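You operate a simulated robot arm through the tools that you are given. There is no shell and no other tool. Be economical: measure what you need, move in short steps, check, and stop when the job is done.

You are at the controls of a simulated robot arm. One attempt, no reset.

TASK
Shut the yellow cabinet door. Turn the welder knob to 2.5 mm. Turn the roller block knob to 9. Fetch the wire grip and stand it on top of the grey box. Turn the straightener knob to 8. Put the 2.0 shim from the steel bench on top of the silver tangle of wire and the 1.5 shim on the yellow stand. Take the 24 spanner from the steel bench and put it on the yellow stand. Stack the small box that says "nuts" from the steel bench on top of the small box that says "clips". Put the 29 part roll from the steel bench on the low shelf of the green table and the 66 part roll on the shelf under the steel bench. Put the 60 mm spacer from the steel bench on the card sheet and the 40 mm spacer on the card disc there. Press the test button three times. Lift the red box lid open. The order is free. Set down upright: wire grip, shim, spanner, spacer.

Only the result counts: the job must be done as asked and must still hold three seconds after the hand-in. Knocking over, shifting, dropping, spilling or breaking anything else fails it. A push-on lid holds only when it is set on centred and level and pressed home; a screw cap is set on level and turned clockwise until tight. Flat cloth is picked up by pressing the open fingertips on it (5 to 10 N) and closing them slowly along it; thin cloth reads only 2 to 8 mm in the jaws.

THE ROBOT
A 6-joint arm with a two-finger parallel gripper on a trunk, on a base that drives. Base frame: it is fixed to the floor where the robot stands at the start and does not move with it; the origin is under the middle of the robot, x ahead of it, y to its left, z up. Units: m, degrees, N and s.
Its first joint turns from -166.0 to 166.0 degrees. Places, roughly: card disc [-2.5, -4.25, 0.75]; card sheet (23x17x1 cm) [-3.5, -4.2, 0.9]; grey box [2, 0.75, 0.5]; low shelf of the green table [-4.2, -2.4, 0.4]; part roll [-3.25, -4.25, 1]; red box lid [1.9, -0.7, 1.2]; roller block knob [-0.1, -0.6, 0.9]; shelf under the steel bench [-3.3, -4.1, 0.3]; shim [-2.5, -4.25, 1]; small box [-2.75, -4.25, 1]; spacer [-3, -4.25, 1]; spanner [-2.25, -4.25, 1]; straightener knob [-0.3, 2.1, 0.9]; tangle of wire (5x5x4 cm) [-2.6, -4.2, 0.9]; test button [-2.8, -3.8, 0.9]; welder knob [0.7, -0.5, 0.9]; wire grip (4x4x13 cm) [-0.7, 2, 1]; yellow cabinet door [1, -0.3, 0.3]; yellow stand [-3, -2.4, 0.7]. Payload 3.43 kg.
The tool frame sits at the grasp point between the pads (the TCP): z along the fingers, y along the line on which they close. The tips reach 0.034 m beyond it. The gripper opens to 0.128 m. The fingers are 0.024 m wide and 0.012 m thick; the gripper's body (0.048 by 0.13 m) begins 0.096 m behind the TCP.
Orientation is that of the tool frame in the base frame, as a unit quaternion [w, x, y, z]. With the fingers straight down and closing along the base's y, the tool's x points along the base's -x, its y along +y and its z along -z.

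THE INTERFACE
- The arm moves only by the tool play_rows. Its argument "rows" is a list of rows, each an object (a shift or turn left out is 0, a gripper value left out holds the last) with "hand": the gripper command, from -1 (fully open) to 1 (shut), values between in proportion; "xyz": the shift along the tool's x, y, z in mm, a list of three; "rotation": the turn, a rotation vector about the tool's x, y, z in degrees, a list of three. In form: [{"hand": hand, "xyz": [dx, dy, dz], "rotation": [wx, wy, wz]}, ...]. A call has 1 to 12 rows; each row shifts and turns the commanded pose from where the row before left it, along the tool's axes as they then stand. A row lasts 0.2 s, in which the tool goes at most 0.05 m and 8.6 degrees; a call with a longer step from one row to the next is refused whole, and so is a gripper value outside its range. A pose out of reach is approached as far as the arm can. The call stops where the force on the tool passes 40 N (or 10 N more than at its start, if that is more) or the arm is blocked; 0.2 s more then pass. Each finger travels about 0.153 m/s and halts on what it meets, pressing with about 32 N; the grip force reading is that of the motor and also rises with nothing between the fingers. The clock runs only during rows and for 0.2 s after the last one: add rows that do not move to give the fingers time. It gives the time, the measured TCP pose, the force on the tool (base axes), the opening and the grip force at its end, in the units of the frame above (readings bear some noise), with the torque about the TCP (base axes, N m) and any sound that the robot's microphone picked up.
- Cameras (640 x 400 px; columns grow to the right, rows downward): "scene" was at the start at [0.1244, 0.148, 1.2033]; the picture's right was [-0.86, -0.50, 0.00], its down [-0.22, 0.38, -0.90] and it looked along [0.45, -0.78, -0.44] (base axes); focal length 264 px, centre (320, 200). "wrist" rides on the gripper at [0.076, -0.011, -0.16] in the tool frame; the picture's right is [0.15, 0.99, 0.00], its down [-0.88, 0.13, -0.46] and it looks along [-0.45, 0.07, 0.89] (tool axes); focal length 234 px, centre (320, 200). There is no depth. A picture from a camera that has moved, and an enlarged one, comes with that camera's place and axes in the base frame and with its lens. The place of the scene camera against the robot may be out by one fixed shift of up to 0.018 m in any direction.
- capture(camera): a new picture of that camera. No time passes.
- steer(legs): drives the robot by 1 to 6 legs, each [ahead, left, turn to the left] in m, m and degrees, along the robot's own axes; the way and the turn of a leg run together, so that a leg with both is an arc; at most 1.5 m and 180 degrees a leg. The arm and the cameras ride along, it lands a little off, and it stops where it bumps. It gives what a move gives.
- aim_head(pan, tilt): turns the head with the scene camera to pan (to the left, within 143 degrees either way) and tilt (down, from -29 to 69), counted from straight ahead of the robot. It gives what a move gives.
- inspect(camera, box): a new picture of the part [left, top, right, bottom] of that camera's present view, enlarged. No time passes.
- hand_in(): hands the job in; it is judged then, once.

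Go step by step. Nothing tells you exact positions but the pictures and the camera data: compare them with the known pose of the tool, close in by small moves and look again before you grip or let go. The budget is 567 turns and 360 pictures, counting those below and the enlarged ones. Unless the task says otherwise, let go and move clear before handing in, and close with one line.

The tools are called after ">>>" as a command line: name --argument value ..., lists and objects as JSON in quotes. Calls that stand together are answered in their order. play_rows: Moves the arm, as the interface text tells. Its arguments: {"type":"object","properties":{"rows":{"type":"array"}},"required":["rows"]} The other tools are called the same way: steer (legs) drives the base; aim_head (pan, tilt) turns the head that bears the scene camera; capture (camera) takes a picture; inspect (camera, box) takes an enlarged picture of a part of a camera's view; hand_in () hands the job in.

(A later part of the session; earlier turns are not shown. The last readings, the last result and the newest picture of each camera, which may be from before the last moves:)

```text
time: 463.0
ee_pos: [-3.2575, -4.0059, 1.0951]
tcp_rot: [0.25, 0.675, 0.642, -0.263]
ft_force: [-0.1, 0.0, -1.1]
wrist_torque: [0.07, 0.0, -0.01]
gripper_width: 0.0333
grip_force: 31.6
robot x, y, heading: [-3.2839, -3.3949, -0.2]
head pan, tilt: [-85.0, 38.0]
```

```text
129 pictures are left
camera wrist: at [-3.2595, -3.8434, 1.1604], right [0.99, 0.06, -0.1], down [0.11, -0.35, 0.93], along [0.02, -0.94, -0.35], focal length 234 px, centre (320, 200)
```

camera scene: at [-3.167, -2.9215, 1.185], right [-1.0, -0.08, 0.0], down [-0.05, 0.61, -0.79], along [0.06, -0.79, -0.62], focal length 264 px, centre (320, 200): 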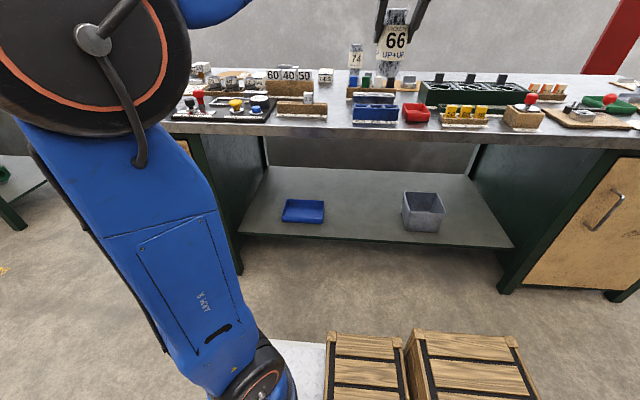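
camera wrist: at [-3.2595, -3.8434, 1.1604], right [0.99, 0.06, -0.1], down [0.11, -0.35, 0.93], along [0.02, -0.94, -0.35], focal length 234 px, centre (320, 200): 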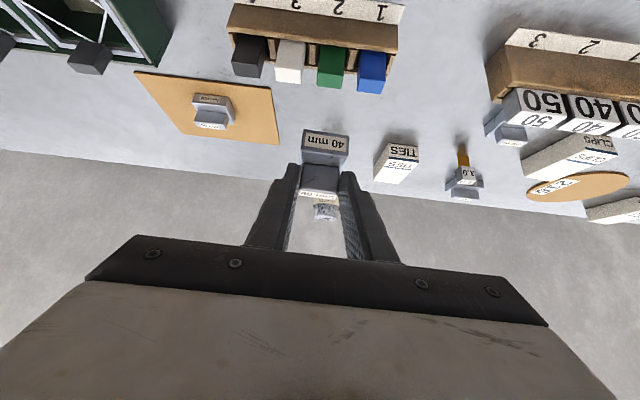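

>>> steer --legs '[[0.64, 0, 0]]'

>>> capture --camera "wrist"

```text
time: 466.6
ee_pos: [-2.621, -4.0049, 1.095]
tcp_rot: [0.251, 0.673, 0.645, -0.262]
ft_force: [0.1, 0.3, -1.7]
wrist_torque: [0.04, 0.0, 0.0]
gripper_width: 0.0335
grip_force: 31.3
robot x, y, heading: [-2.6561, -3.394, 0.4]
head pan, tilt: [-85.0, 38.0]
```

```text
128 pictures are left
camera wrist: at [-2.6246, -3.8422, 1.1605], right [0.99, 0.07, -0.1], down [0.12, -0.34, 0.93], along [0.03, -0.94, -0.35], focal length 234 px, centre (320, 200)
```

wrist: 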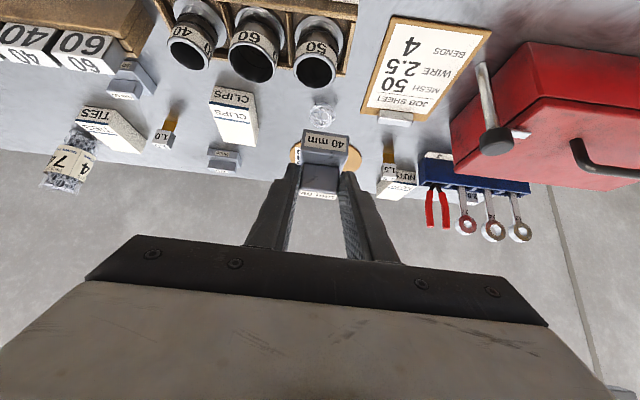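

The disc centre is ≈(-2.61, -4.305). Extend over it.

>>> play_rows --rows '[{"xyz": [-20, 3.5, 38]}, {"xyz": [-20, 3.5, 38]}, {"xyz": [-18, 3.5, 40]}, {"xyz": [-17, 3.5, 41]}, {"xyz": [-16, 3.5, 42]}, {"xyz": [-15, 3.5, 42]}, {}]'

>>> capture --camera "wrist"

```text
time: 468.1
ee_pos: [-2.6082, -4.2491, 0.9873]
tcp_rot: [0.251, 0.673, 0.645, -0.262]
ft_force: [-0.4, -0.7, -0.4]
wrist_torque: [0.04, -0.02, 0.0]
gripper_width: 0.0333
grip_force: 31.9
robot x, y, heading: [-2.6496, -3.397, 0.1]
head pan, tilt: [-85.0, 38.0]
```

```text
127 pictures are left
camera wrist: at [-2.6122, -4.085, 1.0532], right [0.99, 0.07, -0.1], down [0.12, -0.34, 0.93], along [0.03, -0.94, -0.35], focal length 234 px, centre (320, 200)
```

wrist: 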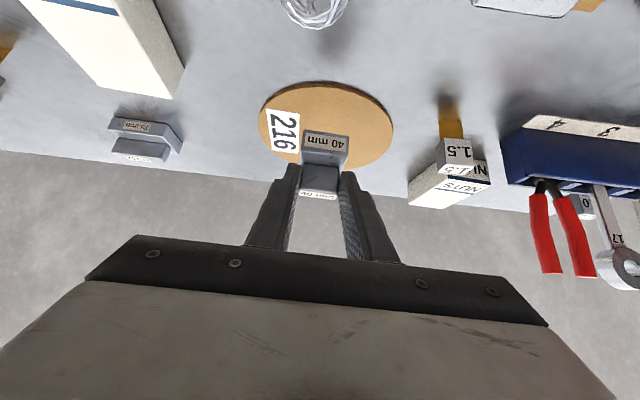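

>>> play_rows --rows '[{"xyz": [-17.5, 1, 16.2]}, {"xyz": [-17.5, 1, 16.2]}, {"xyz": [14, 0, 15]}, {"xyz": [10, 0, 11]}, {}]'

>>> capture --camera "wrist"

```text
time: 469.4
ee_pos: [-2.6116, -4.2954, 0.955]
tcp_rot: [0.252, 0.672, 0.645, -0.262]
ft_force: [-0.1, -0.1, -2.0]
wrist_torque: [0.01, 0.0, -0.01]
gripper_width: 0.0335
grip_force: 32.3
robot x, y, heading: [-2.6503, -3.3969, 0.3]
head pan, tilt: [-85.0, 38.0]
```

```text
126 pictures are left
camera wrist: at [-2.6144, -4.1316, 1.019], right [0.99, 0.07, -0.1], down [0.12, -0.34, 0.93], along [0.03, -0.94, -0.35], focal length 234 px, centre (320, 200)
```

wrist: 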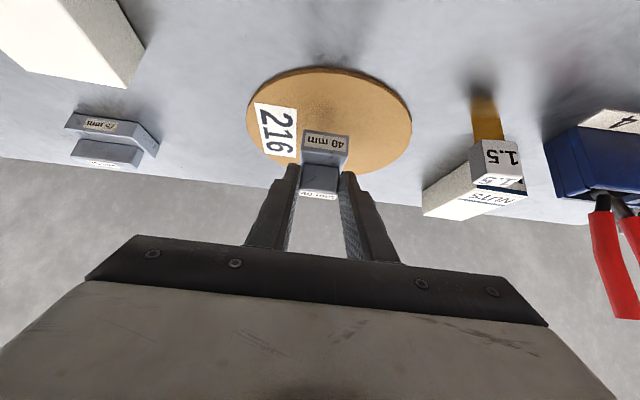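

>>> play_rows --rows '[{"xyz": [6.8, 0, 7.4]}, {"xyz": [4, 0, 4.4]}, {}]'

>>> play_rows --rows '[{"xyz": [2, 0, 2.2]}, {"xyz": [2, 0, 2.2]}, {}]'

>>> play_rows --rows '[{"xyz": [1.4, 0, 1.5]}, {"xyz": [1.4, 0, 1.5]}, {}]'

```text
time: 470.1
ee_pos: [-2.6098, -4.2945, 0.9389]
tcp_rot: [0.252, 0.673, 0.645, -0.262]
ft_force: [-0.1, -0.6, -1.8]
wrist_torque: [0.04, -0.02, -0.02]
gripper_width: 0.0333
grip_force: 31.8
robot x, y, heading: [-2.6521, -3.3953, 0.3]
head pan, tilt: [-85.0, 38.0]
```

```text
time: 470.9
ee_pos: [-2.6103, -4.2951, 0.9323]
tcp_rot: [0.251, 0.673, 0.644, -0.263]
ft_force: [0.3, -0.4, -1.0]
wrist_torque: [0.06, 0.02, 0.0]
gripper_width: 0.0334
grip_force: 32.2
robot x, y, heading: [-2.6509, -3.3956, 0.3]
head pan, tilt: [-85.0, 38.0]
```

```text
time: 471.8
ee_pos: [-2.6099, -4.2942, 0.928]
tcp_rot: [0.252, 0.672, 0.645, -0.263]
ft_force: [-0.1, 0.4, -1.5]
wrist_torque: [0.05, 0.01, 0.01]
gripper_width: 0.0335
grip_force: 31.6
robot x, y, heading: [-2.6515, -3.3923, 0.1]
head pan, tilt: [-85.0, 38.0]
```

>>> play_rows --rows '[{"xyz": [1.4, 0, 1.5]}, {"xyz": [1.4, 0, 1.5]}, {}]'

>>> play_rows --rows '[{"xyz": [1.4, 0, 1.5]}, {"xyz": [1.4, 0, 1.5]}, {}]'

```text
time: 472.6
ee_pos: [-2.6103, -4.2953, 0.9243]
tcp_rot: [0.251, 0.673, 0.644, -0.262]
ft_force: [0.0, 1.1, -1.0]
wrist_torque: [0.01, 0.0, 0.0]
gripper_width: 0.0336
grip_force: 31.8
robot x, y, heading: [-2.6526, -3.3943, 0.6]
head pan, tilt: [-85.0, 38.0]
```

```text
time: 473.4
ee_pos: [-2.6107, -4.2947, 0.9225]
tcp_rot: [0.252, 0.673, 0.643, -0.264]
ft_force: [-0.6, -0.1, 17.6]
wrist_torque: [-0.33, 0.05, -0.01]
gripper_width: 0.0331
grip_force: 32.4
robot x, y, heading: [-2.6526, -3.3943, 0.3]
head pan, tilt: [-85.0, 38.0]
```

Contact. Release and withdraw along the tool axis.

>>> play_rows --rows '[{"xyz": [-0.7, 0, -0.8]}, {"hand": 0.35}, {"hand": 0.2}, {"hand": 0}, {"xyz": [0, 0, -20]}, {"xyz": [0, 0, -35]}, {"xyz": [0, 0, -40]}, {}]'

>>> capture --camera "wrist"

```text
time: 475.1
ee_pos: [-2.6063, -4.2305, 0.9895]
tcp_rot: [0.251, 0.673, 0.644, -0.263]
ft_force: [0.7, 0.8, 0.2]
wrist_torque: [-0.04, 0.01, -0.01]
gripper_width: 0.0639
grip_force: 0.1
robot x, y, heading: [-2.6543, -3.3939, 0.1]
head pan, tilt: [-85.0, 38.0]
```

```text
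125 pictures are left
camera wrist: at [-2.6097, -4.0682, 1.0539], right [0.99, 0.07, -0.1], down [0.12, -0.34, 0.93], along [0.03, -0.94, -0.35], focal length 234 px, centre (320, 200)
```

wrist: 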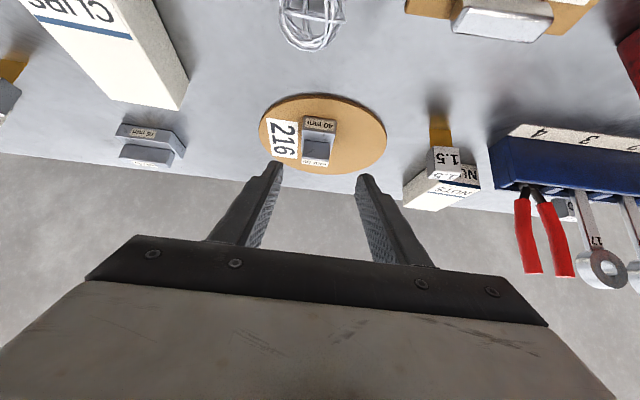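

40 mm spacer is on the disc. Next the 1.5 shim at ≈(-2.489, -4.265). Slide over to a standoff.

>>> play_rows --rows '[{"hand": 0, "xyz": [8, 39, -8]}, {"xyz": [8, 39, -8]}, {"xyz": [8, 39, -8]}, {}]'

>>> inspect --camera "wrist" --box '[230, 60, 430, 220]'

```text
time: 476.1
ee_pos: [-2.4864, -4.1996, 0.9911]
tcp_rot: [0.251, 0.673, 0.644, -0.262]
ft_force: [0.1, 0.2, 0.9]
wrist_torque: [-0.02, 0.04, 0.0]
gripper_width: 0.0641
grip_force: 0.2
robot x, y, heading: [-2.652, -3.3933, 0.3]
head pan, tilt: [-85.0, 38.0]
```

```text
2.50 times, centred on (330, 140) of wrist
camera zoom: at [-2.4893, -4.0361, 1.0564], right [0.99, 0.07, -0.1], down [0.12, -0.34, 0.93], along [0.03, -0.94, -0.35], focal length 585 px, centre (295, 350)
```

zoom: 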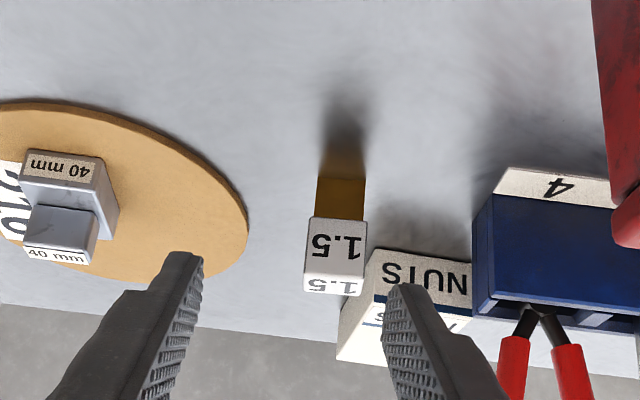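

>>> play_rows --rows '[{"xyz": [-5, 11, 20]}, {"xyz": [-5, 11.5, 25]}, {"xyz": [-2, 0, 25]}, {}]'

>>> inspect --camera "wrist" --box '[230, 60, 430, 220]'

```text
time: 477.1
ee_pos: [-2.4683, -4.2584, 0.9496]
tcp_rot: [0.25, 0.673, 0.644, -0.263]
ft_force: [0.2, 0.1, -0.7]
wrist_torque: [0.03, 0.01, -0.02]
gripper_width: 0.0639
grip_force: 0.1
robot x, y, heading: [-2.6552, -3.3949, 0.2]
head pan, tilt: [-85.0, 38.0]
```

```text
2.50 times, centred on (330, 140) of wrist
camera zoom: at [-2.4714, -4.0946, 1.0152], right [0.99, 0.07, -0.1], down [0.12, -0.34, 0.93], along [0.03, -0.94, -0.35], focal length 585 px, centre (295, 350)
```

zoom: 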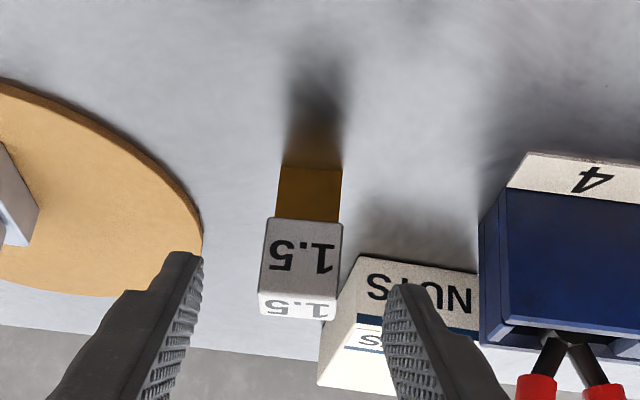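

>>> play_rows --rows '[{"xyz": [0, 0, 15]}, {"xyz": [0, 0, 14]}, {"hand": 0.2}, {"hand": 0.4}, {"hand": 1}, {"hand": 1}]'

>>> inspect --camera "wrist" --box '[230, 60, 430, 220]'

```text
time: 478.6
ee_pos: [-2.4695, -4.2767, 0.928]
tcp_rot: [0.25, 0.673, 0.645, -0.262]
ft_force: [-0.7, -0.1, 0.2]
wrist_torque: [0.0, 0.04, 0.04]
gripper_width: 0.0288
grip_force: 32.2
robot x, y, heading: [-2.6519, -3.3931, 0.2]
head pan, tilt: [-85.0, 38.0]
```

```text
2.50 times, centred on (330, 140) of wrist
camera zoom: at [-2.4733, -4.1144, 0.9933], right [0.99, 0.07, -0.1], down [0.12, -0.34, 0.93], along [0.03, -0.94, -0.35], focal length 585 px, centre (295, 350)
```

zoom: 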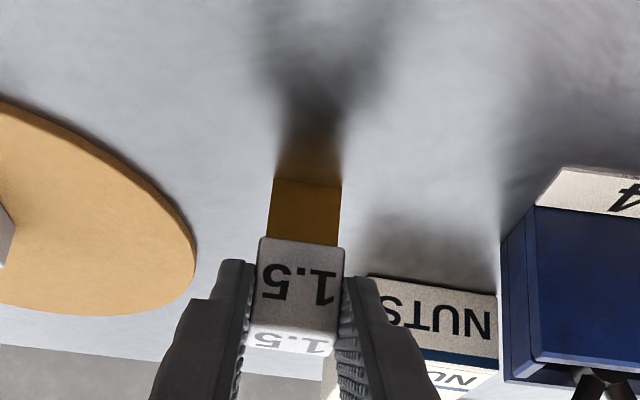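

Shim gripped (29 mm). Lift straight up, retract.

>>> play_rows --rows '[{"xyz": [-13.5, 0, -14.7]}, {"xyz": [-30, 0, -33]}, {"xyz": [-30, 0, -33]}, {"xyz": [-30, 0, -33]}, {"xyz": [-15, 0, -16]}, {"xyz": [30, 0, -27]}, {"xyz": [30, 0, -27]}, {"xyz": [30, 0, -27]}, {"xyz": [30, 0, -27]}, {"xyz": [30, 0, -27]}, {"xyz": [30, 0, -27]}, {}]'

>>> capture --camera "wrist"

```text
time: 481.1
ee_pos: [-2.4549, -4.0361, 1.0988]
tcp_rot: [0.251, 0.673, 0.645, -0.263]
ft_force: [-0.9, 0.2, -0.1]
wrist_torque: [0.02, -0.02, 0.02]
gripper_width: 0.0288
grip_force: 32.0
robot x, y, heading: [-2.6513, -3.3893, 0.2]
head pan, tilt: [-85.0, 38.0]
```

```text
121 pictures are left
camera wrist: at [-2.4597, -3.8728, 1.1653], right [0.99, 0.07, -0.1], down [0.12, -0.35, 0.93], along [0.03, -0.94, -0.35], focal length 234 px, centre (320, 200)
```

wrist: 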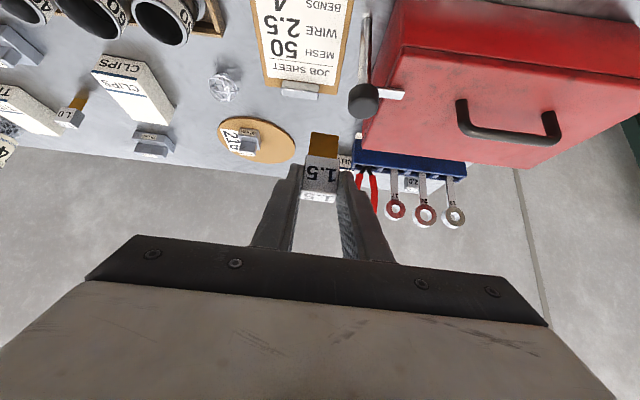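

>>> play_rows --rows '[{"xyz": [30, 0, -27]}, {"xyz": [30, 0, -27]}, {"xyz": [30, 0, -27]}, {"xyz": [20, 0, -40]}, {"xyz": [-20, 0, -22]}, {}]'

>>> steer --legs '[[1.1, 0, 0], [0, 0, -90]]'

>>> aim_head --pan -120 --tilt 25

>>> capture --camera "scene"

```text
time: 482.6
ee_pos: [-2.4492, -3.871, 1.1443]
tcp_rot: [0.251, 0.673, 0.644, -0.262]
ft_force: [0.3, -0.1, -0.5]
wrist_torque: [-0.01, 0.0, 0.0]
gripper_width: 0.0287
grip_force: 31.8
robot x, y, heading: [-2.6545, -3.3905, 0.3]
head pan, tilt: [-85.0, 38.0]
```

```text
time: 492.0
ee_pos: [-2.0353, -3.5841, 1.1439]
tcp_rot: [-0.004, 0.932, -0.01, -0.363]
ft_force: [0.6, 1.6, -0.8]
wrist_torque: [0.02, -0.02, 0.02]
gripper_width: 0.0291
grip_force: 32.3
robot x, y, heading: [-1.5612, -3.3705, -88.4]
head pan, tilt: [-85.0, 38.0]
```

```text
time: 493.0
ee_pos: [-2.0358, -3.5852, 1.1446]
tcp_rot: [-0.003, 0.932, -0.01, -0.363]
ft_force: [0.0, 0.3, -0.4]
wrist_torque: [-0.01, -0.01, -0.01]
gripper_width: 0.0286
grip_force: 32.2
robot x, y, heading: [-1.5642, -3.3685, -88.6]
head pan, tilt: [-120.0, 25.0]
```

```text
120 pictures are left
camera scene: at [-1.4225, -3.3942, 1.2053], right [0.48, 0.88, 0.0], down [0.37, -0.2, -0.91], along [-0.8, 0.43, -0.42], focal length 264 px, centre (320, 200)
```

scene: 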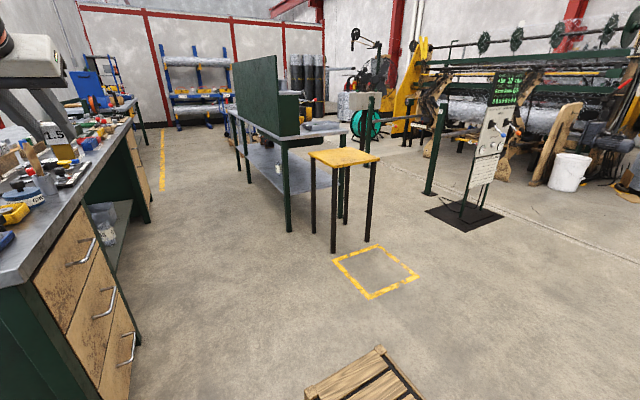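

>>> steer --legs '[[-1.2, 0, -1.4], [0, -0.6, 0]]'

>>> capture --camera "wrist"

```text
time: 502.0
ee_pos: [-2.6492, -2.3822, 1.1423]
tcp_rot: [-0.007, 0.931, -0.017, -0.363]
ft_force: [0.3, 0.7, -0.3]
wrist_torque: [0.0, -0.01, 0.02]
gripper_width: 0.0287
grip_force: 32.1
robot x, y, heading: [-2.1747, -2.1741, -89.4]
head pan, tilt: [-120.0, 25.0]
```

```text
119 pictures are left
camera wrist: at [-2.4843, -2.3772, 1.2089], right [0.07, -0.99, -0.1], down [-0.34, -0.12, 0.93], along [-0.94, -0.04, -0.35], focal length 234 px, centre (320, 200)
```

wrist: 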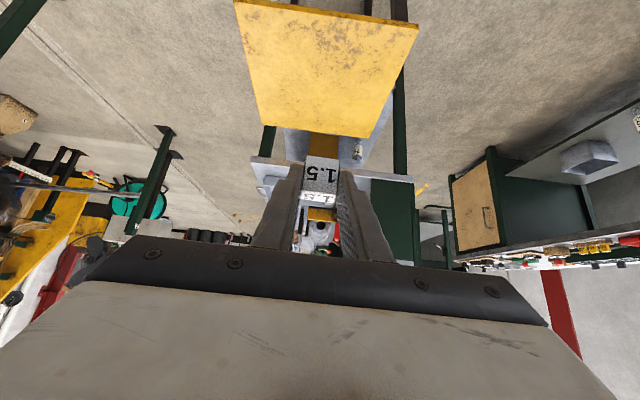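

Stand in view: top x -3.17…-2.79, y -2.56…-2.18. I bring the shim over its north-east part.

>>> play_rows --rows '[{"xyz": [2.5, -10.2, 46]}, {"xyz": [2.5, -10.2, 46]}, {"xyz": [2.5, -10.2, 46]}, {"xyz": [2.5, -10.2, 46]}, {"xyz": [2.5, -10.2, 46]}, {"xyz": [2.5, -10.2, 46]}, {"xyz": [2.5, -10.2, 46]}, {"xyz": [2.5, -10.2, 46]}, {}]'

>>> capture --camera "wrist"

```text
time: 504.0
ee_pos: [-2.8856, -2.2939, 0.8622]
tcp_rot: [-0.006, 0.931, -0.016, -0.363]
ft_force: [-1.1, -0.2, -0.2]
wrist_torque: [0.01, -0.02, 0.01]
gripper_width: 0.0287
grip_force: 31.5
robot x, y, heading: [-2.1735, -2.175, -89.1]
head pan, tilt: [-120.0, 25.0]
```

```text
118 pictures are left
camera wrist: at [-2.7199, -2.2894, 0.9279], right [0.07, -0.99, -0.1], down [-0.34, -0.12, 0.93], along [-0.94, -0.03, -0.35], focal length 234 px, centre (320, 200)
```

wrist: 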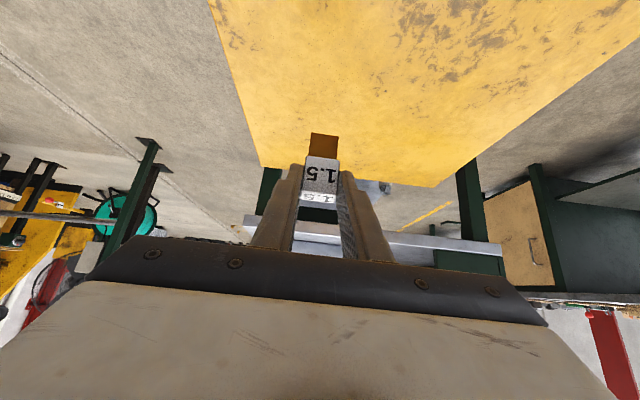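

>>> play_rows --rows '[{"xyz": [20, 0, 22]}, {"xyz": [20, 0, 22]}, {"xyz": [14, 0, 15]}, {"xyz": [6.8, 0, 7.3]}, {}]'

>>> play_rows --rows '[{"xyz": [3.4, 0, 3.7]}, {"xyz": [3.4, 0, 3.7]}, {}]'

>>> capture --camera "wrist"

```text
time: 505.2
ee_pos: [-2.8802, -2.2908, 0.7703]
tcp_rot: [-0.006, 0.932, -0.016, -0.363]
ft_force: [0.1, 0.5, -0.8]
wrist_torque: [-0.02, 0.0, -0.02]
gripper_width: 0.0288
grip_force: 32.8
robot x, y, heading: [-2.1726, -2.1731, -89.2]
head pan, tilt: [-120.0, 25.0]
```

```text
time: 506.0
ee_pos: [-2.8793, -2.2914, 0.7613]
tcp_rot: [-0.006, 0.931, -0.016, -0.364]
ft_force: [-2.5, -1.6, 21.8]
wrist_torque: [-0.09, 0.6, 0.02]
gripper_width: 0.0289
grip_force: 32.0
robot x, y, heading: [-2.1715, -2.1735, -89.5]
head pan, tilt: [-120.0, 25.0]
```

```text
117 pictures are left
camera wrist: at [-2.7153, -2.2865, 0.8257], right [0.07, -0.99, -0.1], down [-0.34, -0.12, 0.93], along [-0.94, -0.03, -0.35], focal length 234 px, centre (320, 200)
```

wrist: 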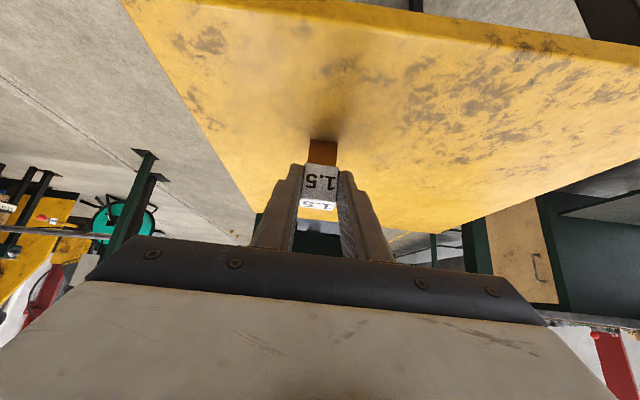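

Contact. Ease, release and withdraw along the tool axis.

>>> play_rows --rows '[{"xyz": [-1.2, 0, -1.3]}, {"hand": 0.45}, {"hand": 0.3}, {"hand": 0}, {"xyz": [0, 0, -25]}, {"xyz": [0, 0, -40]}, {"xyz": [0, 0, -45]}, {"xyz": [0, 0, -45]}, {}]'

>>> capture --camera "wrist"

```text
time: 508.0
ee_pos: [-2.7758, -2.296, 0.8743]
tcp_rot: [-0.005, 0.932, -0.015, -0.363]
ft_force: [0.1, 0.9, -0.7]
wrist_torque: [0.0, 0.03, -0.01]
gripper_width: 0.0639
grip_force: 0.0
robot x, y, heading: [-2.1764, -2.1792, -89.1]
head pan, tilt: [-120.0, 25.0]
```

```text
116 pictures are left
camera wrist: at [-2.6116, -2.2906, 0.9396], right [0.07, -0.99, -0.1], down [-0.34, -0.12, 0.93], along [-0.94, -0.04, -0.35], focal length 234 px, centre (320, 200)
```

wrist: 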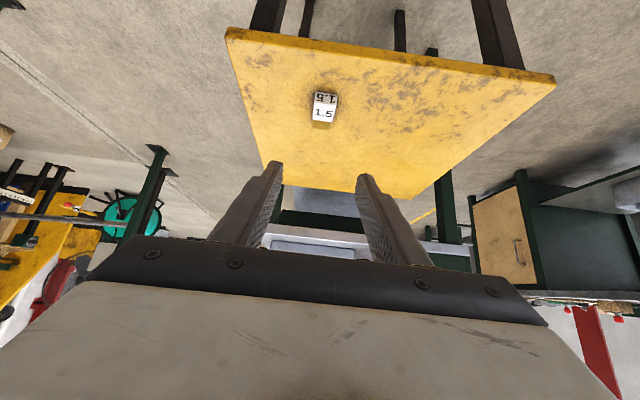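

>>> inspect --camera "wrist" --box '[290, 80, 360, 140]'

```text
6.67 times, centred on (325, 110) of wrist
camera zoom: at [-2.6116, -2.2906, 0.9396], right [0.07, -0.99, -0.1], down [-0.34, -0.12, 0.93], along [-0.94, -0.04, -0.35], focal length 1561 px, centre (287, 800)
```

zoom: 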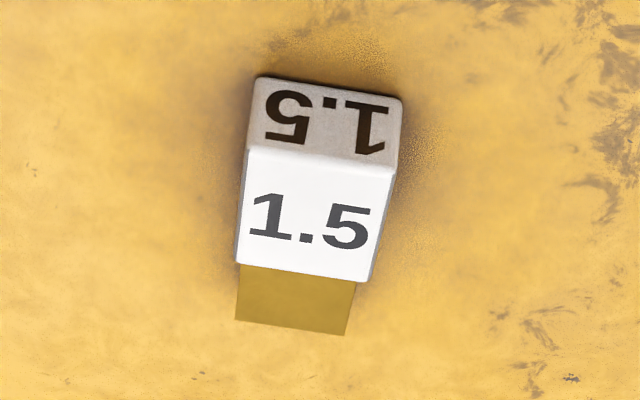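

The shim toppled over when I withdrew (lying with its head toward me). I'll re-grip it with a horizontal tool and then rotate the tool down to stand it up. First retreat and level the tool.

>>> play_rows --rows '[{"xyz": [33, 0, -30]}, {"xyz": [33, 0, -30]}, {"xyz": [33, 0, -30]}, {"rotation": [0, -8.5, 0]}, {"rotation": [0, -8.5, 0]}, {"rotation": [0, -8.5, 0]}, {"rotation": [0, -8.5, 0]}, {"rotation": [0, -8.5, 0]}, {"rotation": [0, -4.5, 0]}, {}]'

>>> capture --camera "wrist"

```text
time: 510.2
ee_pos: [-2.6653, -2.2799, 0.9194]
tcp_rot: [-0.011, 0.71, -0.011, -0.704]
ft_force: [0.0, -0.6, -0.2]
wrist_torque: [0.0, 0.03, -0.02]
gripper_width: 0.0641
grip_force: 0.0
out of reach, approached as far as the arm can: row 7, 8, 9
robot x, y, heading: [-2.1767, -2.1733, -89.3]
head pan, tilt: [-120.0, 25.0]
```

```text
114 pictures are left
camera wrist: at [-2.5034, -2.275, 0.844], right [-0.03, -0.99, -0.15], down [0.44, -0.14, 0.88], along [-0.9, -0.04, 0.44], focal length 234 px, centre (320, 200)
```

wrist: 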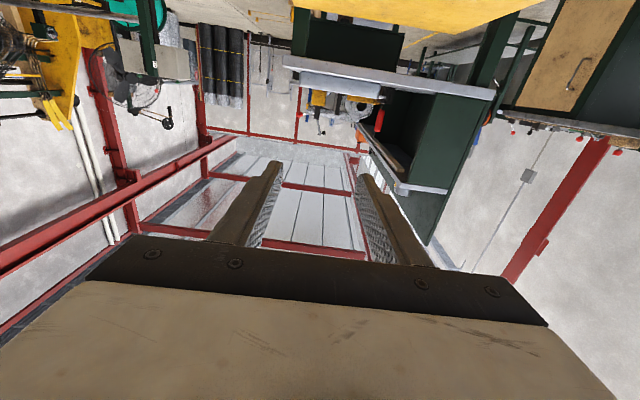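

>>> steer --legs '[[0, 0.2, 0]]'

>>> play_rows --rows '[{"xyz": [0, 0, 45]}, {"xyz": [0, 0, 45]}, {"xyz": [0, 0, 45]}, {"xyz": [0, 0, 45]}, {"xyz": [0, 0, 45]}, {}]'

>>> capture --camera "wrist"

```text
time: 511.8
ee_pos: [-2.4679, -2.2762, 0.9204]
tcp_rot: [-0.013, 0.711, -0.013, -0.703]
ft_force: [-0.2, 0.3, 0.2]
wrist_torque: [0.02, -0.01, -0.02]
gripper_width: 0.0639
grip_force: 0.0
robot x, y, heading: [-1.9758, -2.1708, -89.4]
head pan, tilt: [-120.0, 25.0]
```

```text
time: 513.2
ee_pos: [-2.6922, -2.2681, 0.9185]
tcp_rot: [-0.013, 0.711, -0.013, -0.703]
ft_force: [0.1, 0.4, 0.2]
wrist_torque: [-0.02, 0.01, 0.0]
gripper_width: 0.0641
grip_force: 0.0
robot x, y, heading: [-1.973, -2.1741, -89.4]
head pan, tilt: [-120.0, 25.0]
```

```text
113 pictures are left
camera wrist: at [-2.5312, -2.2643, 0.8429], right [-0.03, -0.99, -0.15], down [0.44, -0.15, 0.89], along [-0.9, -0.03, 0.44], focal length 234 px, centre (320, 200)
```

wrist: 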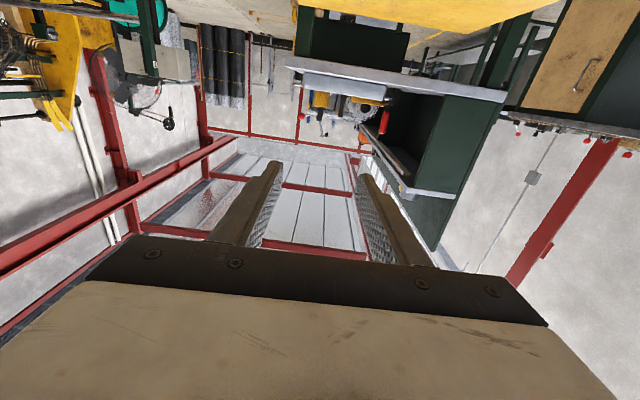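

>>> play_rows --rows '[{"xyz": [45, 0, 0]}, {"xyz": [45, 0, 0]}, {"xyz": [45, 0, 0]}, {"xyz": [30, 0, 0]}, {}]'

>>> capture --camera "wrist"

```text
time: 514.4
ee_pos: [-2.6873, -2.27, 0.7505]
tcp_rot: [-0.013, 0.71, -0.013, -0.703]
ft_force: [0.2, -0.7, 0.4]
wrist_torque: [-0.04, 0.01, -0.03]
gripper_width: 0.0641
grip_force: 0.1
robot x, y, heading: [-1.9752, -2.1735, -89.5]
head pan, tilt: [-120.0, 25.0]
```

```text
112 pictures are left
camera wrist: at [-2.5271, -2.2657, 0.6753], right [-0.03, -0.99, -0.15], down [0.44, -0.15, 0.89], along [-0.9, -0.03, 0.44], focal length 234 px, centre (320, 200)
```

wrist: 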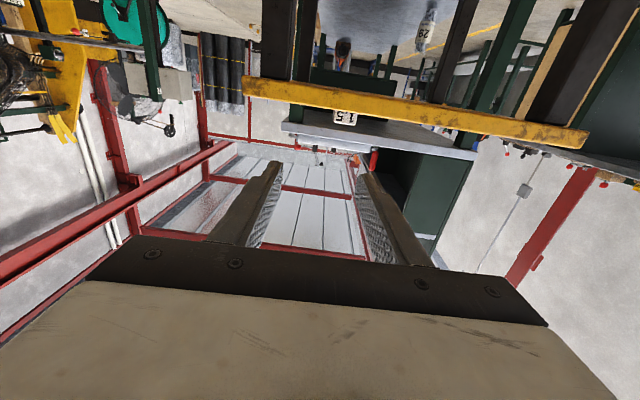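

The fallen shim's head is visible just above the stand edge. Align laterally and in height, then advance.

>>> play_rows --rows '[{"xyz": [27, 17, 0]}, {"xyz": [0, 0, 30]}, {"xyz": [0, 0, 30]}, {}]'

>>> inspect --camera "wrist" --box '[220, 60, 440, 230]'

```text
time: 515.4
ee_pos: [-2.7481, -2.283, 0.7232]
tcp_rot: [-0.012, 0.71, -0.013, -0.704]
ft_force: [-0.2, 1.2, 0.1]
wrist_torque: [-0.02, -0.02, 0.03]
gripper_width: 0.0639
grip_force: 0.1
robot x, y, heading: [-1.9719, -2.1747, -89.4]
head pan, tilt: [-120.0, 25.0]
```

```text
2.35 times, centred on (330, 145) of wrist
camera zoom: at [-2.5867, -2.2783, 0.6481], right [-0.03, -0.99, -0.15], down [0.44, -0.15, 0.89], along [-0.9, -0.03, 0.44], focal length 551 px, centre (296, 329)
```

zoom: 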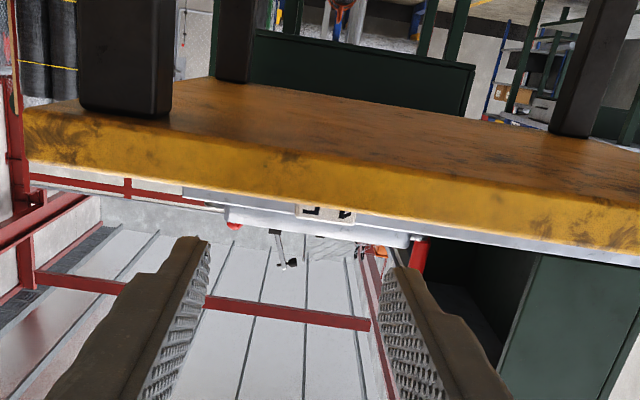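

>>> play_rows --rows '[{"xyz": [5, 12, 0]}, {"xyz": [0, 0, 25]}, {"xyz": [0, 0, 25]}, {"xyz": [0, 0, 20]}, {}]'

>>> inspect --camera "wrist" --box '[220, 60, 440, 230]'

>>> aim_head --pan -90 --tilt 35

>>> capture --camera "scene"

```text
time: 516.6
ee_pos: [-2.8212, -2.2921, 0.7184]
tcp_rot: [-0.009, 0.712, -0.01, -0.702]
ft_force: [0.7, -0.3, -0.3]
wrist_torque: [0.0, 0.02, -0.03]
gripper_width: 0.0641
grip_force: 0.0
robot x, y, heading: [-1.9759, -2.1659, -89.4]
head pan, tilt: [-120.0, 25.0]
```

```text
2.35 times, centred on (330, 145) of wrist
camera zoom: at [-2.6595, -2.2862, 0.6434], right [-0.02, -0.99, -0.15], down [0.44, -0.14, 0.89], along [-0.9, -0.04, 0.44], focal length 551 px, centre (296, 329)
```

zoom: 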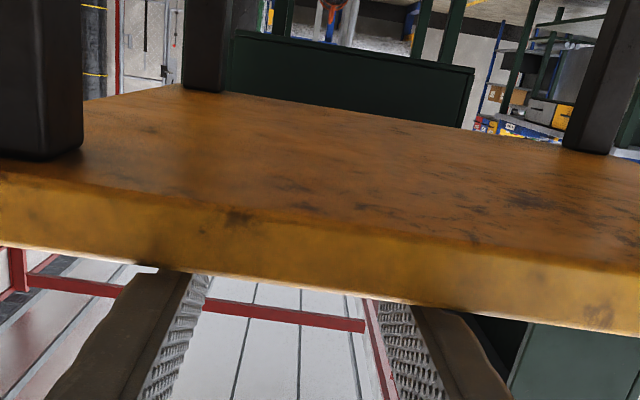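

```text
time: 517.6
ee_pos: [-2.8207, -2.2911, 0.718]
tcp_rot: [-0.01, 0.711, -0.01, -0.703]
ft_force: [0.1, 0.3, -0.1]
wrist_torque: [0.03, 0.0, -0.01]
gripper_width: 0.064
grip_force: 0.2
robot x, y, heading: [-1.9747, -2.175, -89.4]
head pan, tilt: [-90.0, 35.0]
```

```text
109 pictures are left
camera scene: at [-1.8454, -2.2435, 1.1896], right [-0.01, 1.0, 0.0], down [0.57, 0.0, -0.82], along [-0.82, -0.01, -0.57], focal length 264 px, centre (320, 200)
```

scene: 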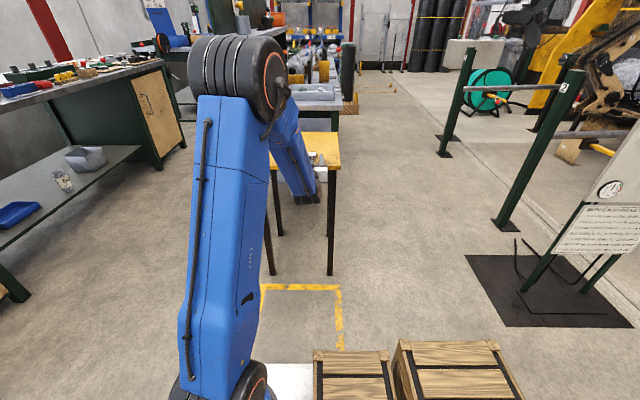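

>>> inspect --camera "scene" --box '[270, 120, 350, 200]'

```text
5.00 times, centred on (310, 160) of scene
camera zoom: at [-1.8454, -2.2435, 1.1896], right [-0.01, 1.0, 0.0], down [0.57, 0.0, -0.82], along [-0.82, -0.01, -0.57], focal length 1322 px, centre (370, 400)
```

zoom: 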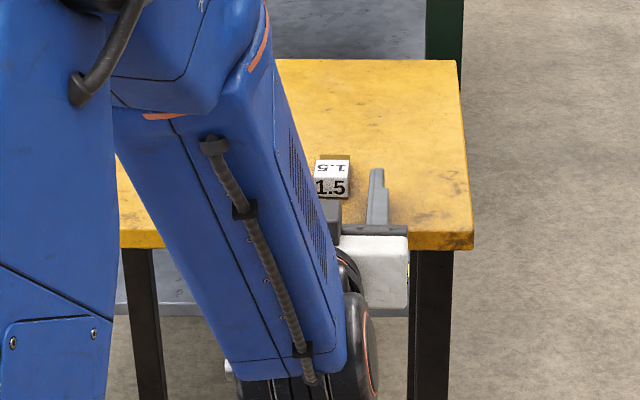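

The fingertips straddle the head. Advance 8 mm and close.

>>> play_rows --rows '[{"xyz": [0, 0, 8]}, {"hand": 0.2}, {"hand": 0.4}, {"hand": 1}, {"hand": 1}]'

>>> inspect --camera "scene" --box '[270, 120, 350, 200]'

```text
time: 518.8
ee_pos: [-2.829, -2.2914, 0.718]
tcp_rot: [-0.009, 0.711, -0.01, -0.703]
ft_force: [-0.6, 0.5, 1.3]
wrist_torque: [0.02, 0.07, 0.02]
gripper_width: 0.0288
grip_force: 32.0
robot x, y, heading: [-1.9761, -2.175, -89.6]
head pan, tilt: [-90.0, 35.0]
```

```text
5.00 times, centred on (310, 160) of scene
camera zoom: at [-1.8454, -2.2435, 1.1895], right [-0.01, 1.0, 0.0], down [0.57, 0.01, -0.82], along [-0.82, -0.01, -0.57], focal length 1322 px, centre (370, 400)
```

zoom: 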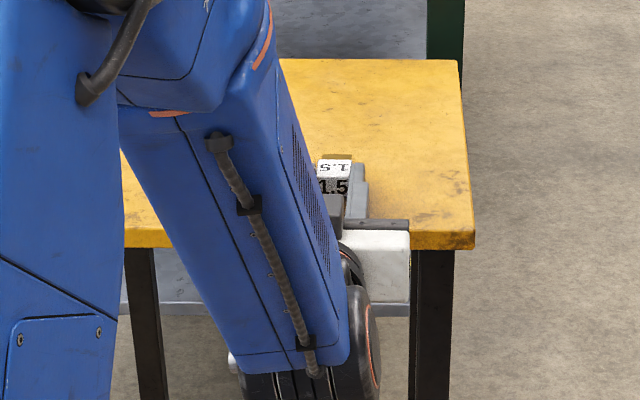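

Gripped. Raise 12 cm and rotate the tool to vertical, which brings the shim upright.

>>> play_rows --rows '[{"xyz": [-20, 0, 0]}, {"xyz": [-40, 0, -10]}, {"xyz": [-40, 0, -20]}, {"xyz": [-40, 0, -20]}, {}]'

>>> play_rows --rows '[{"rotation": [0, 8.5, 0]}, {"rotation": [0, 8.5, 0]}, {"rotation": [0, 8.5, 0]}, {"rotation": [0, 8.5, 0]}, {"rotation": [0, 8.5, 0]}, {"rotation": [0, 8.5, 0]}, {"rotation": [0, 8.5, 0]}, {"rotation": [0, 8.5, 0]}, {"rotation": [0, 8.5, 0]}, {"rotation": [0, 8.5, 0]}, {"rotation": [0, 4.3, 0]}, {}]'

>>> capture --camera "wrist"

>>> inspect --camera "scene" --box '[250, 80, 370, 200]'

```text
time: 520.0
ee_pos: [-2.7809, -2.2932, 0.8587]
tcp_rot: [-0.013, 0.711, -0.014, -0.703]
ft_force: [0.2, -0.5, -0.3]
wrist_torque: [0.02, -0.01, 0.0]
gripper_width: 0.0292
grip_force: 31.9
robot x, y, heading: [-1.9758, -2.173, -89.5]
head pan, tilt: [-90.0, 35.0]
```

```text
time: 522.6
ee_pos: [-2.781, -2.2932, 0.8596]
tcp_rot: [0.0, 1.0, -0.018, -0.001]
ft_force: [0.9, -0.6, -0.3]
wrist_torque: [0.01, 0.02, -0.02]
gripper_width: 0.0288
grip_force: 31.7
robot x, y, heading: [-1.9753, -2.1733, -89.4]
head pan, tilt: [-90.0, 35.0]
```

```text
106 pictures are left
camera wrist: at [-2.7041, -2.2856, 1.0174], right [0.11, -0.99, 0.0], down [-0.88, -0.1, 0.46], along [-0.45, -0.05, -0.89], focal length 234 px, centre (320, 200)
```

wrist: 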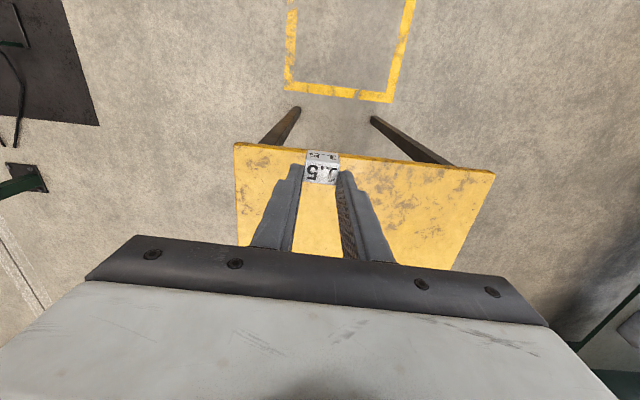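

```text
3.33 times, centred on (310, 140) of scene
camera zoom: at [-1.8454, -2.2436, 1.1896], right [-0.01, 1.0, 0.0], down [0.57, 0.01, -0.82], along [-0.82, -0.01, -0.57], focal length 882 px, centre (353, 400)
```

zoom: 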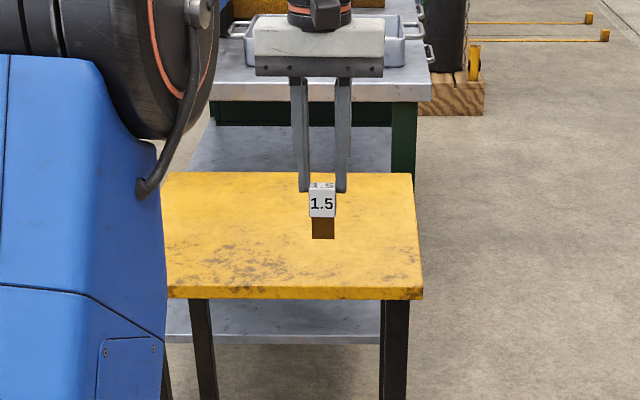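

The shim hangs upright now. Drive 13 cm toward the stand, then lower.

>>> steer --legs '[[0, -0.13, 0]]'

>>> play_rows --rows '[{"xyz": [0, 0, 25]}, {"xyz": [0, 0, 20]}, {}]'

>>> inspect --camera "scene" --box '[250, 80, 370, 200]'

```text
time: 523.9
ee_pos: [-2.9151, -2.2969, 0.8588]
tcp_rot: [-0.001, 1.0, -0.017, -0.001]
ft_force: [-0.1, 0.3, -1.0]
wrist_torque: [-0.02, -0.04, 0.0]
gripper_width: 0.0284
grip_force: 32.4
robot x, y, heading: [-2.1132, -2.174, -89.4]
head pan, tilt: [-90.0, 35.0]
```

```text
time: 524.7
ee_pos: [-2.9154, -2.2958, 0.8141]
tcp_rot: [0.0, 1.0, -0.017, 0.0]
ft_force: [0.0, -0.3, 0.4]
wrist_torque: [-0.01, 0.02, 0.0]
gripper_width: 0.0289
grip_force: 31.5
robot x, y, heading: [-2.1094, -2.1715, -89.7]
head pan, tilt: [-90.0, 35.0]
```

```text
3.33 times, centred on (310, 140) of scene
camera zoom: at [-1.9796, -2.2447, 1.1896], right [-0.01, 1.0, 0.0], down [0.57, 0.01, -0.82], along [-0.82, -0.01, -0.57], focal length 882 px, centre (353, 400)
```

zoom: 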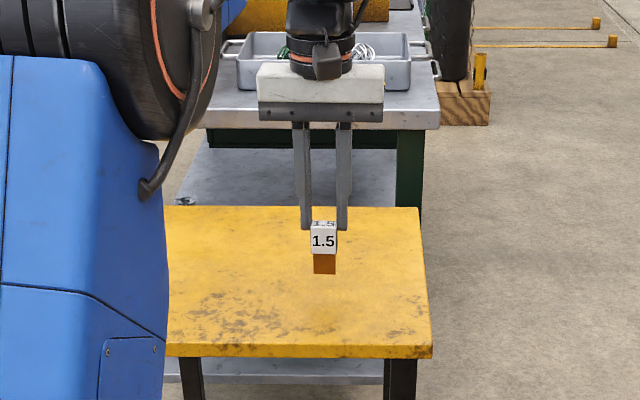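

>>> play_rows --rows '[{"xyz": [0, 0, 15]}, {"xyz": [0, 0, 8]}, {}]'

>>> play_rows --rows '[{"xyz": [0, 0, 3]}, {"xyz": [0, 0, 3]}, {}]'

>>> play_rows --rows '[{"xyz": [0, 0, 2]}, {"xyz": [0, 0, 2]}, {}]'

```text
time: 525.5
ee_pos: [-2.9143, -2.2953, 0.7922]
tcp_rot: [-0.001, 1.0, -0.017, -0.001]
ft_force: [-1.2, 0.1, -0.4]
wrist_torque: [0.03, -0.04, -0.01]
gripper_width: 0.0287
grip_force: 31.9
robot x, y, heading: [-2.1116, -2.1762, -89.4]
head pan, tilt: [-90.0, 35.0]
```

```text
time: 526.3
ee_pos: [-2.913, -2.2949, 0.7859]
tcp_rot: [0.0, 1.0, -0.017, -0.003]
ft_force: [-0.8, 0.9, 22.2]
wrist_torque: [-0.05, -0.11, 0.01]
gripper_width: 0.0289
grip_force: 31.6
robot x, y, heading: [-2.1106, -2.1749, -89.4]
head pan, tilt: [-90.0, 35.0]
```

```text
time: 527.1
ee_pos: [-2.9152, -2.2944, 0.7815]
tcp_rot: [0.0, 1.0, -0.017, -0.001]
ft_force: [-2.2, 1.7, 22.0]
wrist_torque: [0.14, 0.03, -0.01]
gripper_width: 0.0288
grip_force: 31.9
robot x, y, heading: [-2.1139, -2.1692, -89.8]
head pan, tilt: [-90.0, 35.0]
```

Contact made. Ease, open slowly, go straight up.

>>> play_rows --rows '[{"xyz": [0, 0, -1.5]}, {"hand": 0.5}, {"hand": 0.4}, {"hand": 0.2}, {"hand": 0}, {"xyz": [0, 0, -15]}, {"xyz": [0, 0, -30]}, {"xyz": [0, 0, -40]}, {"xyz": [0, 0, -40]}, {}]'

>>> inspect --camera "scene" --box '[250, 80, 370, 200]'

```text
time: 529.3
ee_pos: [-2.9145, -2.2982, 0.9113]
tcp_rot: [0.0, 1.0, -0.018, -0.001]
ft_force: [0.3, -0.4, -0.4]
wrist_torque: [-0.02, 0.0, 0.0]
gripper_width: 0.064
grip_force: 0.1
robot x, y, heading: [-2.1099, -2.1758, -89.4]
head pan, tilt: [-90.0, 35.0]
```

```text
3.33 times, centred on (310, 140) of scene
camera zoom: at [-1.9796, -2.2447, 1.1896], right [-0.01, 1.0, 0.0], down [0.57, 0.01, -0.82], along [-0.82, -0.01, -0.57], focal length 882 px, centre (353, 400)
```

zoom: 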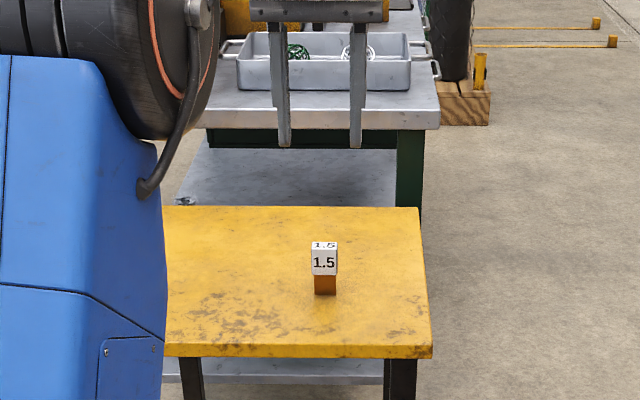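

The 1.5 shim stands upright on the stand. Next the 24 spanner, to be approached from the bench's east end with a horizontal tool. Drive clear of the stand and raise/level the tool.

>>> play_rows --rows '[{"xyz": [0, 0, -45]}, {"xyz": [0, 0, -45]}, {"xyz": [30, 0, -30]}, {"xyz": [40, 0, -10]}, {}]'

>>> steer --legs '[[0, 0.57, -0.6]]'

>>> play_rows --rows '[{"rotation": [0, -8.5, 0]}, {"rotation": [0, -8.5, 0]}, {"rotation": [0, -8.5, 0]}, {"rotation": [0, -8.5, 0]}, {"rotation": [0, -8.5, 0]}, {"rotation": [0, -8.5, 0]}, {"rotation": [0, -8.5, 0]}, {"rotation": [0, -8.5, 0]}, {"rotation": [0, -8, 0]}, {}]'

```text
time: 530.5
ee_pos: [-2.8431, -2.3003, 1.0361]
tcp_rot: [0.0, 1.0, -0.017, -0.001]
ft_force: [-0.7, 0.1, 0.1]
wrist_torque: [-0.01, -0.01, -0.02]
gripper_width: 0.0641
grip_force: 0.1
robot x, y, heading: [-2.1125, -2.1758, -89.4]
head pan, tilt: [-90.0, 35.0]
```

```text
time: 533.7
ee_pos: [-2.2776, -2.2817, 1.0357]
tcp_rot: [-0.001, 0.999, -0.033, -0.001]
ft_force: [-0.3, -0.3, 0.7]
wrist_torque: [0.01, 0.03, -0.02]
gripper_width: 0.0641
grip_force: 0.0
robot x, y, heading: [-1.5426, -2.1763, -91.1]
head pan, tilt: [-90.0, 35.0]
```

```text
time: 535.9
ee_pos: [-2.2767, -2.2798, 1.035]
tcp_rot: [-0.021, 0.787, -0.026, -0.616]
ft_force: [-0.8, 0.7, -0.6]
wrist_torque: [-0.04, -0.01, 0.02]
gripper_width: 0.0638
grip_force: 0.1
robot x, y, heading: [-1.5445, -2.1751, -91.1]
head pan, tilt: [-90.0, 35.0]
```

>>> play_rows --rows '[{"xyz": [-40, 0, -12]}, {"xyz": [-40, 0, -12]}, {"xyz": [-40, 0, -12]}, {"xyz": [-40, 0, -12]}, {}]'

>>> steer --legs '[[1.35, 0.05, 1.1]]'

>>> aim_head --pan -60 --tilt 30

>>> capture --camera "scene"

>>> capture --camera "wrist"

```text
time: 537.1
ee_pos: [-2.2688, -2.2794, 1.2006]
tcp_rot: [-0.02, 0.787, -0.026, -0.617]
ft_force: [0.1, 0.9, -0.2]
wrist_torque: [-0.01, 0.02, 0.01]
gripper_width: 0.0641
grip_force: 0.2
robot x, y, heading: [-1.5448, -2.1746, -90.9]
head pan, tilt: [-90.0, 35.0]
```

```text
time: 543.6
ee_pos: [-2.27, -3.5433, 1.2032]
tcp_rot: [-0.03, 0.787, -0.039, -0.615]
ft_force: [0.2, -0.5, -1.3]
wrist_torque: [0.04, 0.0, -0.01]
gripper_width: 0.0642
grip_force: 0.1
robot x, y, heading: [-1.5379, -3.4632, -93.0]
head pan, tilt: [-90.0, 35.0]
```

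```text
time: 544.5
ee_pos: [-2.2699, -3.5411, 1.2023]
tcp_rot: [-0.031, 0.787, -0.04, -0.615]
ft_force: [-0.7, -0.3, 0.6]
wrist_torque: [-0.04, -0.02, -0.06]
gripper_width: 0.0641
grip_force: 0.0
robot x, y, heading: [-1.5401, -3.4639, -92.9]
head pan, tilt: [-60.0, 30.0]
```

```text
102 pictures are left
camera scene: at [-1.4045, -3.589, 1.1973], right [-0.45, 0.89, 0.0], down [0.45, 0.23, -0.87], along [-0.77, -0.39, -0.5], focal length 264 px, centre (320, 200)
```

scene: 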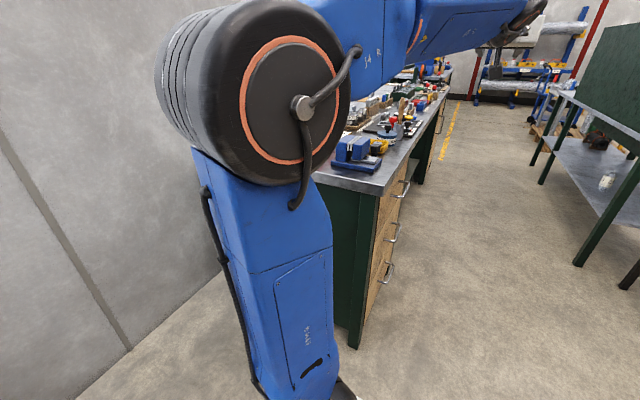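

```text
101 pictures are left
camera wrist: at [-2.0956, -3.5498, 1.1656], right [-0.06, -0.99, -0.14], down [0.22, -0.15, 0.96], along [-0.97, 0.03, 0.22], focal length 234 px, centre (320, 200)
```

wrist: 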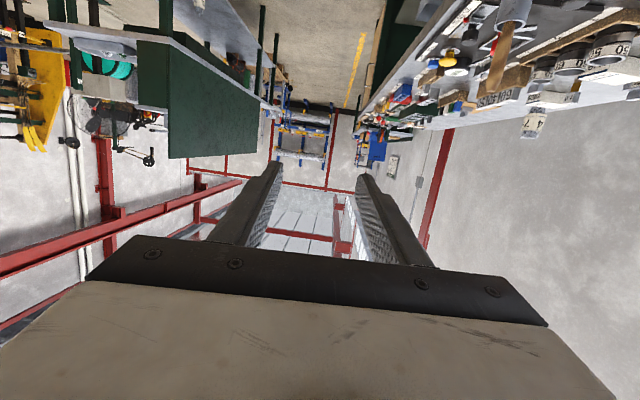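

>>> steer --legs '[[0.26, 0.0, 2.9]]'

>>> play_rows --rows '[{"xyz": [-10, 42, -15]}, {"xyz": [0, 45, -15]}, {"xyz": [0, 45, -10]}, {"xyz": [0, 45, 0]}, {"xyz": [0, 45, 0]}, {"xyz": [0, 45, 0]}, {"xyz": [0, 45, 0]}, {"xyz": [0, 45, 0]}, {}]'

>>> capture --camera "wrist"

```text
time: 546.4
ee_pos: [-2.2698, -3.8372, 1.203]
tcp_rot: [-0.013, 0.787, -0.017, -0.616]
ft_force: [-0.4, -0.2, 0.0]
wrist_torque: [-0.01, -0.02, 0.0]
gripper_width: 0.064
grip_force: 0.1
robot x, y, heading: [-1.54, -3.7167, -89.8]
head pan, tilt: [-60.0, 30.0]
```

```text
time: 548.4
ee_pos: [-2.2508, -4.1954, 1.2215]
tcp_rot: [-0.014, 0.787, -0.017, -0.616]
ft_force: [-0.2, 0.2, -0.1]
wrist_torque: [-0.02, -0.02, -0.02]
gripper_width: 0.064
grip_force: 0.1
robot x, y, heading: [-1.5435, -3.7161, -90.1]
head pan, tilt: [-60.0, 30.0]
```

```text
100 pictures are left
camera wrist: at [-2.0764, -4.1929, 1.1855], right [-0.01, -0.99, -0.14], down [0.23, -0.14, 0.96], along [-0.97, -0.03, 0.22], focal length 234 px, centre (320, 200)
```

wrist: 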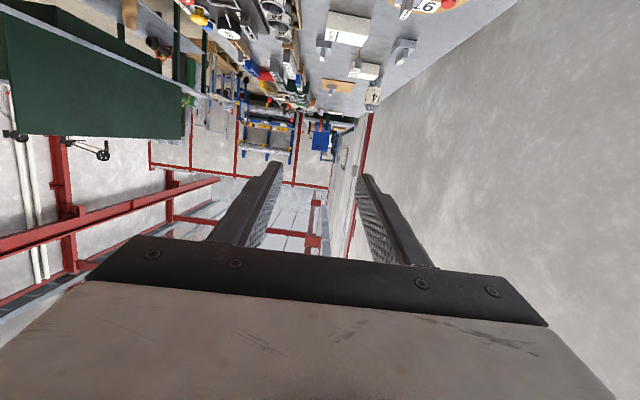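

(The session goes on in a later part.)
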